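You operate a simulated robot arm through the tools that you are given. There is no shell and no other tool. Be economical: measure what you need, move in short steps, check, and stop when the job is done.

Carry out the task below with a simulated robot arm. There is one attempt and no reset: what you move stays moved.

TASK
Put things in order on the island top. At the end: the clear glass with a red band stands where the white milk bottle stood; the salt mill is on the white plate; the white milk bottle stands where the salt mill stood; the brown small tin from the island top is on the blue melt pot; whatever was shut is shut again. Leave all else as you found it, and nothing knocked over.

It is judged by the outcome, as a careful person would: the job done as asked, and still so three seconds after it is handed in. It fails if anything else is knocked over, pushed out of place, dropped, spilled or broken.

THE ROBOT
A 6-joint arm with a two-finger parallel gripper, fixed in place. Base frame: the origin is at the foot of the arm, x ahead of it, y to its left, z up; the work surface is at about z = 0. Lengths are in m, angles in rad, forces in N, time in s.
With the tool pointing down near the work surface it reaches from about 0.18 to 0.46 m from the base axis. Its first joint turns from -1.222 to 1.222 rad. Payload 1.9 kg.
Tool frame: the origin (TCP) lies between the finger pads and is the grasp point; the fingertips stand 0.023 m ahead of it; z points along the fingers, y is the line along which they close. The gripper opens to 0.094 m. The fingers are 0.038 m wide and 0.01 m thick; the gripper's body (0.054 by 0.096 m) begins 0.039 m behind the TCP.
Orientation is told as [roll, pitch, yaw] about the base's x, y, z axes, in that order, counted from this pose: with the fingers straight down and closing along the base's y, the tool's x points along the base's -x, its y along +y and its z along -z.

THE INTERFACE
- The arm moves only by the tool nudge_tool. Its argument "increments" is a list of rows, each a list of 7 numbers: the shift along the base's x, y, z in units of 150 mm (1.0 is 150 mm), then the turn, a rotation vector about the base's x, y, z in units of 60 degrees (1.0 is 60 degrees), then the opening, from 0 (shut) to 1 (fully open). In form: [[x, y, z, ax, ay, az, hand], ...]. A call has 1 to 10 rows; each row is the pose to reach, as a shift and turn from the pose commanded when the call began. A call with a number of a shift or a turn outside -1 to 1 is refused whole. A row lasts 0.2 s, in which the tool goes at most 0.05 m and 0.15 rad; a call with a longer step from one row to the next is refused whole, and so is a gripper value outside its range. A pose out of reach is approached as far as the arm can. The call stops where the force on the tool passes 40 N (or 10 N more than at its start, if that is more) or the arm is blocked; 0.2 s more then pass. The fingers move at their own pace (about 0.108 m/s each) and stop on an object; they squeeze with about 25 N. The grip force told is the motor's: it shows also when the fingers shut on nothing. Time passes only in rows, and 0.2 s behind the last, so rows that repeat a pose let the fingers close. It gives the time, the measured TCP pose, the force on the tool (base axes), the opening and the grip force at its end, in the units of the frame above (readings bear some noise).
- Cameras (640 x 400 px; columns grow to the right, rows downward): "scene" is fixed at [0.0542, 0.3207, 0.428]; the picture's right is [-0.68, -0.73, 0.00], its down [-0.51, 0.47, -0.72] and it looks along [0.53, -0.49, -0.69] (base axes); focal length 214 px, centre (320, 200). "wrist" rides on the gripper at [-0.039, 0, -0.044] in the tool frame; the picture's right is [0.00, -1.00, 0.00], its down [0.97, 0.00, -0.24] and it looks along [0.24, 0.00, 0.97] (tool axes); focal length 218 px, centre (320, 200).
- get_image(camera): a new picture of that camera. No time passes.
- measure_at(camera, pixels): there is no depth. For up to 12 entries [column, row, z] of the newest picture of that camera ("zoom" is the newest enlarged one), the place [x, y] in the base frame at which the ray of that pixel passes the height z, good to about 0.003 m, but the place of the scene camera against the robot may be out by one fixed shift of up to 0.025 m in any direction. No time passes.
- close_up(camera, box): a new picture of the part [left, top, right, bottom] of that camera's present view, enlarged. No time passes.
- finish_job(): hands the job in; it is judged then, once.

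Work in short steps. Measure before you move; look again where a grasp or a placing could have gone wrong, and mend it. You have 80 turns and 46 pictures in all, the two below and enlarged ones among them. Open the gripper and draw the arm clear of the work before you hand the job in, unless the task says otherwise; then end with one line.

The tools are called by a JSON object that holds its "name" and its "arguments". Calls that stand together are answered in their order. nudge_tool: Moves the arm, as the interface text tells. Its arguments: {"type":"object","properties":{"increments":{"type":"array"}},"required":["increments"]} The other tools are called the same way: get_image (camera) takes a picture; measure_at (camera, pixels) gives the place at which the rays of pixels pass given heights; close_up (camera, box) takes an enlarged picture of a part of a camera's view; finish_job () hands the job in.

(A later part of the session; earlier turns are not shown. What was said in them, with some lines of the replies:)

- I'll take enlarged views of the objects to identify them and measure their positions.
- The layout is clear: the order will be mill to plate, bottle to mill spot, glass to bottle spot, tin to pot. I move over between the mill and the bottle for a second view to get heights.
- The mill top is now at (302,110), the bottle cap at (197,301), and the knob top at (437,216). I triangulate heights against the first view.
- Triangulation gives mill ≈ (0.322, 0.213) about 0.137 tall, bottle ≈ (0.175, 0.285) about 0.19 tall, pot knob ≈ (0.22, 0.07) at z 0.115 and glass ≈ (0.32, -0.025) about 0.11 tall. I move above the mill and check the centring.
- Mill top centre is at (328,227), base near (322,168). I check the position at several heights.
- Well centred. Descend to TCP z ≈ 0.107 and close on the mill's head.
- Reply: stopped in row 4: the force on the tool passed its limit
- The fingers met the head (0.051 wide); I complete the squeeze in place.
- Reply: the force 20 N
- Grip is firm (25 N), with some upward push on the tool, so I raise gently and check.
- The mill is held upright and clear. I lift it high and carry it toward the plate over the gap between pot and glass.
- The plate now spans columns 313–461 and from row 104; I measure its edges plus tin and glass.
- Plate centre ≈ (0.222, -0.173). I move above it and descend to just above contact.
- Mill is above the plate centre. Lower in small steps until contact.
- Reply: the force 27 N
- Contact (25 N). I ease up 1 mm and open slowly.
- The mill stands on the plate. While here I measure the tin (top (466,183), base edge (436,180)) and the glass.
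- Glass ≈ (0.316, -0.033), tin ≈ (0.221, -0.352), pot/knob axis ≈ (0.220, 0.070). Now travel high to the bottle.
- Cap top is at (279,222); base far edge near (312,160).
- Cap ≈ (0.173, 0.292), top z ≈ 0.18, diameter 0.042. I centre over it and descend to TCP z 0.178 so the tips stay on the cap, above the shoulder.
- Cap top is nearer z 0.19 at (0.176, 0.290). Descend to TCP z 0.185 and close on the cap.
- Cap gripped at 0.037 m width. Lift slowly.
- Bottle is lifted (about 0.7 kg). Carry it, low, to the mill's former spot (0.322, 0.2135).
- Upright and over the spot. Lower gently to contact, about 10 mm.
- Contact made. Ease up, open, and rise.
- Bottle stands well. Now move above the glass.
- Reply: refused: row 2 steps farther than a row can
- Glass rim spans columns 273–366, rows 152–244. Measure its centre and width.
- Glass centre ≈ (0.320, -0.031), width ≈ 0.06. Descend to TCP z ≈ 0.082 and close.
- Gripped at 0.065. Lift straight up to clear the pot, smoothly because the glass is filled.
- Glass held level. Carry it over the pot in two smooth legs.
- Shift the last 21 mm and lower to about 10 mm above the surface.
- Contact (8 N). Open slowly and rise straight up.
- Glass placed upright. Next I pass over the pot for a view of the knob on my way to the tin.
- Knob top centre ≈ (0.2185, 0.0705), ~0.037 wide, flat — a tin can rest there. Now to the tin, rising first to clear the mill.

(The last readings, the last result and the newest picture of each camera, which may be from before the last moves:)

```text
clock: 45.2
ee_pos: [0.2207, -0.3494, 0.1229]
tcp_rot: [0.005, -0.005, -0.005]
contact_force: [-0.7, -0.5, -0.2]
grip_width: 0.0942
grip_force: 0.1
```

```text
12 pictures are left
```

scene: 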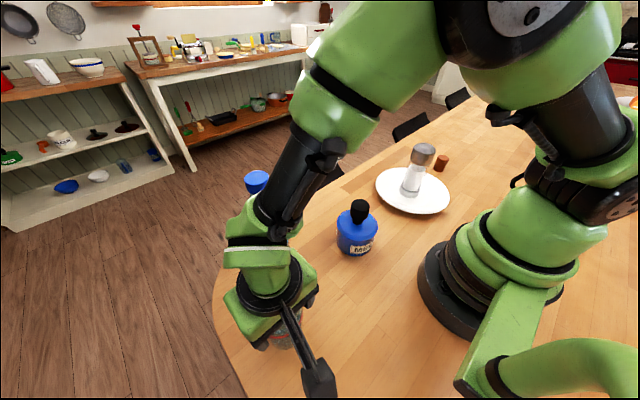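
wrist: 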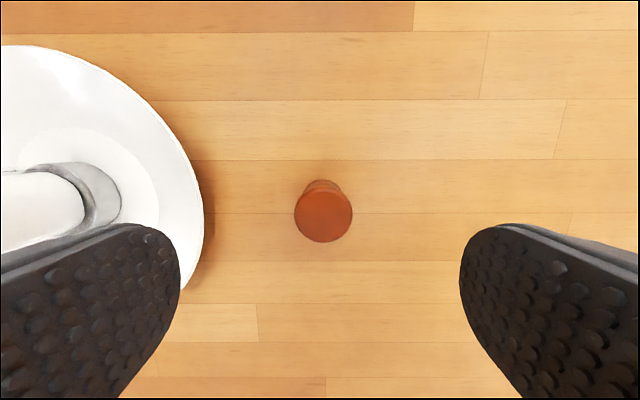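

{"name": "measure_at", "arguments": {"camera": "wrist", "pixels": [[323, 213, 0.03], [323, 213, 0.035], [323, 213, 0.04], [323, 213, 0.045], [294, 213, 0.035], [352, 213, 0.035], [323, 180, 0.0], [204, 215, 0.01]]}}

{"name": "close_up", "arguments": {"camera": "wrist", "box": [270, 160, 380, 260]}}

```text
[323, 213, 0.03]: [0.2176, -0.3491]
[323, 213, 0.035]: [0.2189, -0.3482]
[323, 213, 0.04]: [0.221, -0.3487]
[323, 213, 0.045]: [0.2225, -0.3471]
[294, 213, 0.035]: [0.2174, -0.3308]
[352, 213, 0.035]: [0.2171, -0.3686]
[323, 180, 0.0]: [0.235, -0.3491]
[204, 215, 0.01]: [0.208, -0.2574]
```

```text
4.00 times, centred on (325, 210) of wrist
```

zoom: 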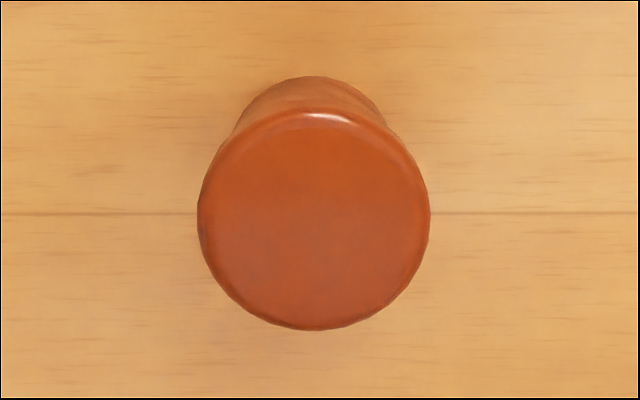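

Tin centre ≈ (0.219, -0.349), ~0.04 tall. Descend to TCP z 0.034 and close.

{"name": "nudge_tool", "arguments": {"increments": [[-0.01, 0, -0.25, 0, 0, 0, 1], [-0.01, 0, -0.45, 0, 0, 0, 1], [-0.01, 0, -0.59, 0, 0, 0, 1], [-0.01, 0, -0.59, 0, 0, 0, 0.7], [-0.01, 0, -0.59, 0, 0, 0, 0.4], [-0.01, 0, -0.59, 0, 0, 0, 0.25], [-0.01, 0, -0.59, 0, 0, 0, 0.2], [-0.01, 0, -0.59, 0, 0, 0, 0.2]]}}

{"name": "nudge_tool", "arguments": {"increments": [[0, 0, 0.1, 0, 0, 0, 0.2], [0, 0, 0.35, 0, 0, 0, 0.2], [0, 0, 0.65, 0, 0, 0, 0.2], [0, 0, 0.95, 0, 0, 0, 0.2], [0, 0, 1, 0, 0, 0, 0.2]]}}

{"name": "get_image", "arguments": {"camera": "wrist"}}

```text
clock: 47.0
ee_pos: [0.2186, -0.3478, 0.0351]
tcp_rot: [0.006, -0.006, -0.004]
contact_force: [0.4, 0.2, 0.8]
grip_width: 0.0324
grip_force: 24.9
```

```text
clock: 48.2
ee_pos: [0.22, -0.3496, 0.1868]
tcp_rot: [0.006, -0.005, -0.002]
contact_force: [-0.6, 0.3, -0.8]
grip_width: 0.0327
grip_force: 25.0
```

```text
10 pictures are left
```

wrist: 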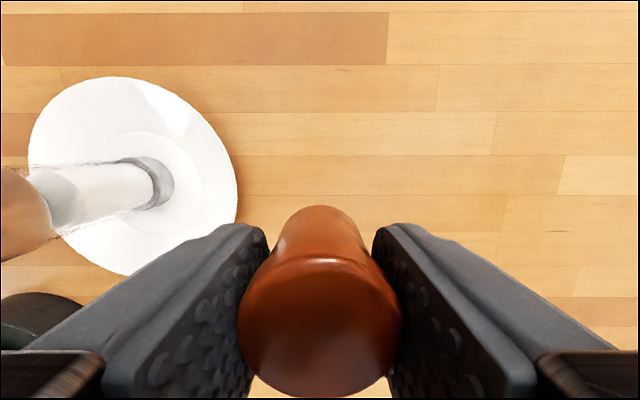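

Tin is held upright. Raise and carry back over the mill to the pot.

{"name": "nudge_tool", "arguments": {"increments": [[0, 0, 0.25, 0, 0, 0, 0.15], [0, 0.1, 0.45, 0, 0, 0, 0.15], [0, 0.35, 0.45, 0, 0, 0, 0.15], [0, 0.65, 0.45, 0, 0, 0, 0.15], [0, 0.9, 0.45, 0, 0, 0, 0.15], [0, 1, 0.45, 0, 0, 0, 0.15]]}}

{"name": "nudge_tool", "arguments": {"increments": [[0, 0.25, 0, 0, 0, 0, 0.15], [0, 0.5, 0, 0, 0, 0, 0.15], [0, 0.75, 0, 0, 0, 0, 0.15], [0, 1, 0, 0, 0, 0, 0.15]]}}

{"name": "nudge_tool", "arguments": {"increments": [[0, 0.25, 0, 0, 0, 0, 0.15], [0, 0.5, 0, 0, 0, 0, 0.15], [0, 0.7, 0, 0, 0, 0, 0.15], [0, 0.78, 0, 0, 0, 0, 0.15], [0, 0.78, 0, 0, 0, 0, 0.15], [0, 0.78, 0, 0, 0, 0, 0.15]]}}

```text
clock: 49.6
ee_pos: [0.2169, -0.1969, 0.2539]
tcp_rot: [0.005, -0.007, -0.003]
contact_force: [1.0, 0.3, -0.5]
grip_width: 0.0327
grip_force: 25.2
```

```text
clock: 50.6
ee_pos: [0.22, -0.0475, 0.2522]
tcp_rot: [0.005, -0.007, -0.004]
contact_force: [-1.1, -0.1, 0.1]
grip_width: 0.0327
grip_force: 25.1
```

```text
clock: 52.0
ee_pos: [0.2188, 0.068, 0.254]
tcp_rot: [0.004, -0.006, -0.004]
contact_force: [-0.9, -0.3, -0.4]
grip_width: 0.0322
grip_force: 24.9
```

Lower to about 15 mm above the knob and check alignment.

{"name": "nudge_tool", "arguments": {"increments": [[0, 0.015, -0.2, 0, 0, 0, 0.15], [0, 0.015, -0.4, 0, 0, 0, 0.15], [0, 0.015, -0.55, 0, 0, 0, 0.15], [0, 0.015, -0.62, 0, 0, 0, 0.15], [0, 0.015, -0.62, 0, 0, 0, 0.15]]}}

{"name": "close_up", "arguments": {"camera": "scene", "box": [310, 150, 430, 270]}}

{"name": "get_image", "arguments": {"camera": "wrist"}}

```text
clock: 53.2
ee_pos: [0.2179, 0.0703, 0.161]
tcp_rot: [0.007, -0.008, -0.003]
contact_force: [1.0, -1.5, 18.7]
grip_width: 0.032
grip_force: 25.2
```

```text
3.33 times, centred on (370, 210) of scene
```

zoom: 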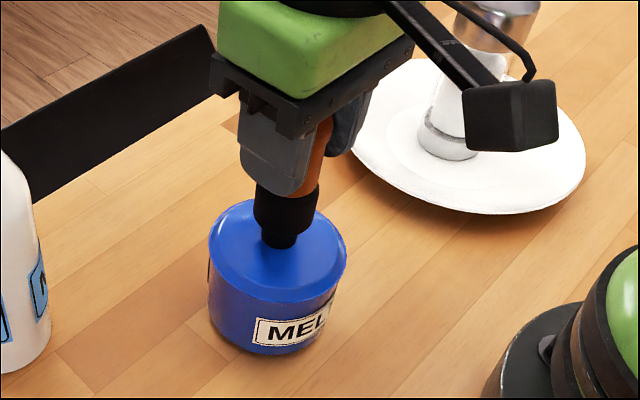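

```text
8 pictures are left
```

wrist: 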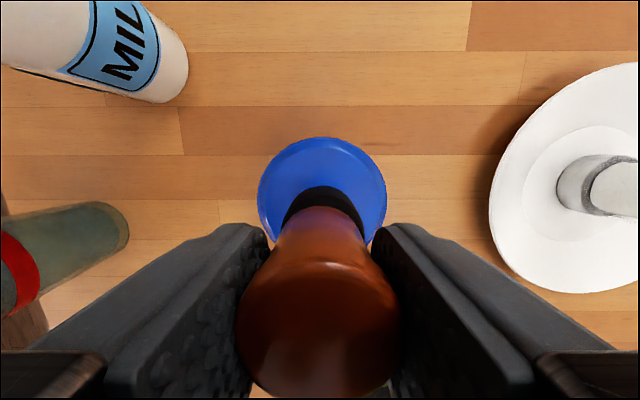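

Contact came early (knob top is ≈ 0.125), and in the wrist view the knob's arc (row 186) shows beyond the tin's (row 206), so the tin sits a few mm too near. I lift 5 mm and shift +4 mm in x, then check.

{"name": "nudge_tool", "arguments": {"increments": [[0, 0, 0.035, 0, 0, 0, 0.15], [0.027, -0.007, 0.035, 0, 0, 0, 0.15], [0.027, -0.007, 0.035, 0, 0, 0, 0.15]]}}

{"name": "close_up", "arguments": {"camera": "wrist", "box": [230, 120, 410, 260]}}

```text
clock: 54.0
ee_pos: [0.2213, 0.069, 0.1655]
tcp_rot: [0.003, -0.005, -0.002]
contact_force: [1.0, 0.4, 0.3]
grip_width: 0.0321
grip_force: 24.8
```

```text
2.86 times, centred on (320, 190) of wrist
```

zoom: 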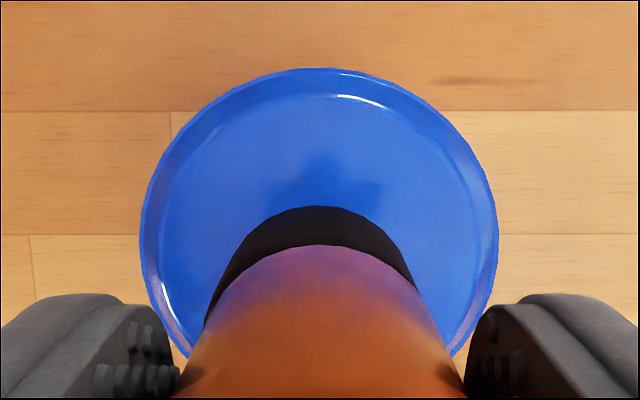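

{"name": "measure_at", "arguments": {"camera": "zoom", "pixels": [[315, 207, 0.115], [315, 207, 0.12], [315, 207, 0.125], [318, 245, 0.13], [204, 325, 0.12], [418, 290, 0.12], [140, 230, 0.08], [497, 230, 0.08], [318, 68, 0.08]]}}

```text
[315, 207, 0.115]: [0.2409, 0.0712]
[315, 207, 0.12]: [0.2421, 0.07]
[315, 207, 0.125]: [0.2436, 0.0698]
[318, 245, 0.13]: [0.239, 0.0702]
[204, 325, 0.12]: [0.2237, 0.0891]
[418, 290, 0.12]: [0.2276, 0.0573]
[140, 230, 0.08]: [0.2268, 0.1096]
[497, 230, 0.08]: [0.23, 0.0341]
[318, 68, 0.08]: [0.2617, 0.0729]
```

Pot centre works out at ≈ (0.224, 0.0715); the tin needs about +2 mm in x and y. Shift and lower to contact.

{"name": "nudge_tool", "arguments": {"increments": [[0.013, 0.013, 0, 0, 0, 0, 0.15], [0.013, 0.013, -0.01, 0, 0, 0, 0.15], [0.013, 0.013, -0.02, 0, 0, 0, 0.15], [0.013, 0.013, -0.028, 0, 0, 0, 0.15]]}}

```text
clock: 55.0
ee_pos: [0.2249, 0.0715, 0.1623]
tcp_rot: [0.004, -0.006, -0.003]
contact_force: [0.0, -0.9, -0.8]
grip_width: 0.032
grip_force: 24.9
```

{"name": "nudge_tool", "arguments": {"increments": [[0, 0, -0.007, 0, 0, 0, 0.15], [0, 0, -0.013, 0, 0, 0, 0.15]]}}

```text
clock: 55.6
ee_pos: [0.2244, 0.0709, 0.1605]
tcp_rot: [0.005, -0.005, -0.003]
contact_force: [-1.8, -2.3, 23.3]
grip_width: 0.0322
grip_force: 24.9
```

Contact. Ease up slightly and open gradually, holding still.

{"name": "nudge_tool", "arguments": {"increments": [[0, 0, 0.006, 0, 0, 0, 0.25], [0, 0, 0.006, 0, 0, 0, 0.4], [0, 0, 0.006, 0, 0, 0, 0.5], [0, 0, 0.006, 0, 0, 0, 0.8], [0, 0, 0.006, 0, 0, 0, 1], [0, 0, 0.006, 0, 0, 0, 1]]}}

{"name": "nudge_tool", "arguments": {"increments": [[0, 0, 0.1, 0, 0, 0, 1], [0, 0, 0.3, 0, 0, 0, 1], [0, 0, 0.6, 0, 0, 0, 1], [0, 0, 0.9, 0, 0, 0, 1], [0, 0, 0.9, 0, 0, 0, 1]]}}

{"name": "get_image", "arguments": {"camera": "scene"}}

{"name": "close_up", "arguments": {"camera": "scene", "box": [300, 140, 450, 270]}}

```text
clock: 57.0
ee_pos: [0.2245, 0.0712, 0.1616]
tcp_rot: [0.005, -0.005, -0.004]
contact_force: [-0.1, -0.2, -0.2]
grip_width: 0.0939
grip_force: 0.1
```

```text
clock: 58.2
ee_pos: [0.2232, 0.0724, 0.2966]
tcp_rot: [0.006, -0.006, -0.002]
contact_force: [0.5, -0.5, -0.2]
grip_width: 0.0942
grip_force: 0.1
```

```text
6 pictures are left
```

scene: 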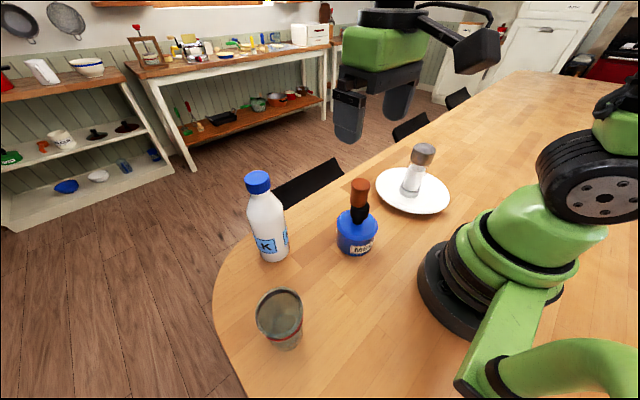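

```text
3.08 times, centred on (375, 205) of scene
```

zoom: 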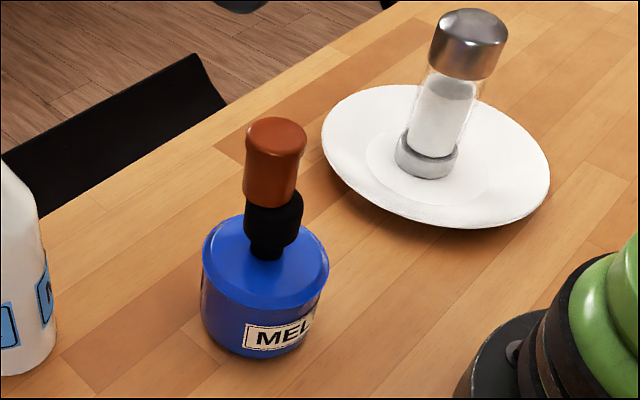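

All four objects are in place and upright, the tin rests on the pot's knob, and the arm is clear above with the gripper open. Handing in.

{"name": "finish_job", "arguments": {}}

```text
The job is handed in.
```

The job is handed in. The glass stands where the milk bottle was, the salt mill is on the plate, the milk bottle is where the mill was, and the tin is on the knob of the blue melt pot's closed lid. I didn't open anything, and nothing was knocked over in the last picture.
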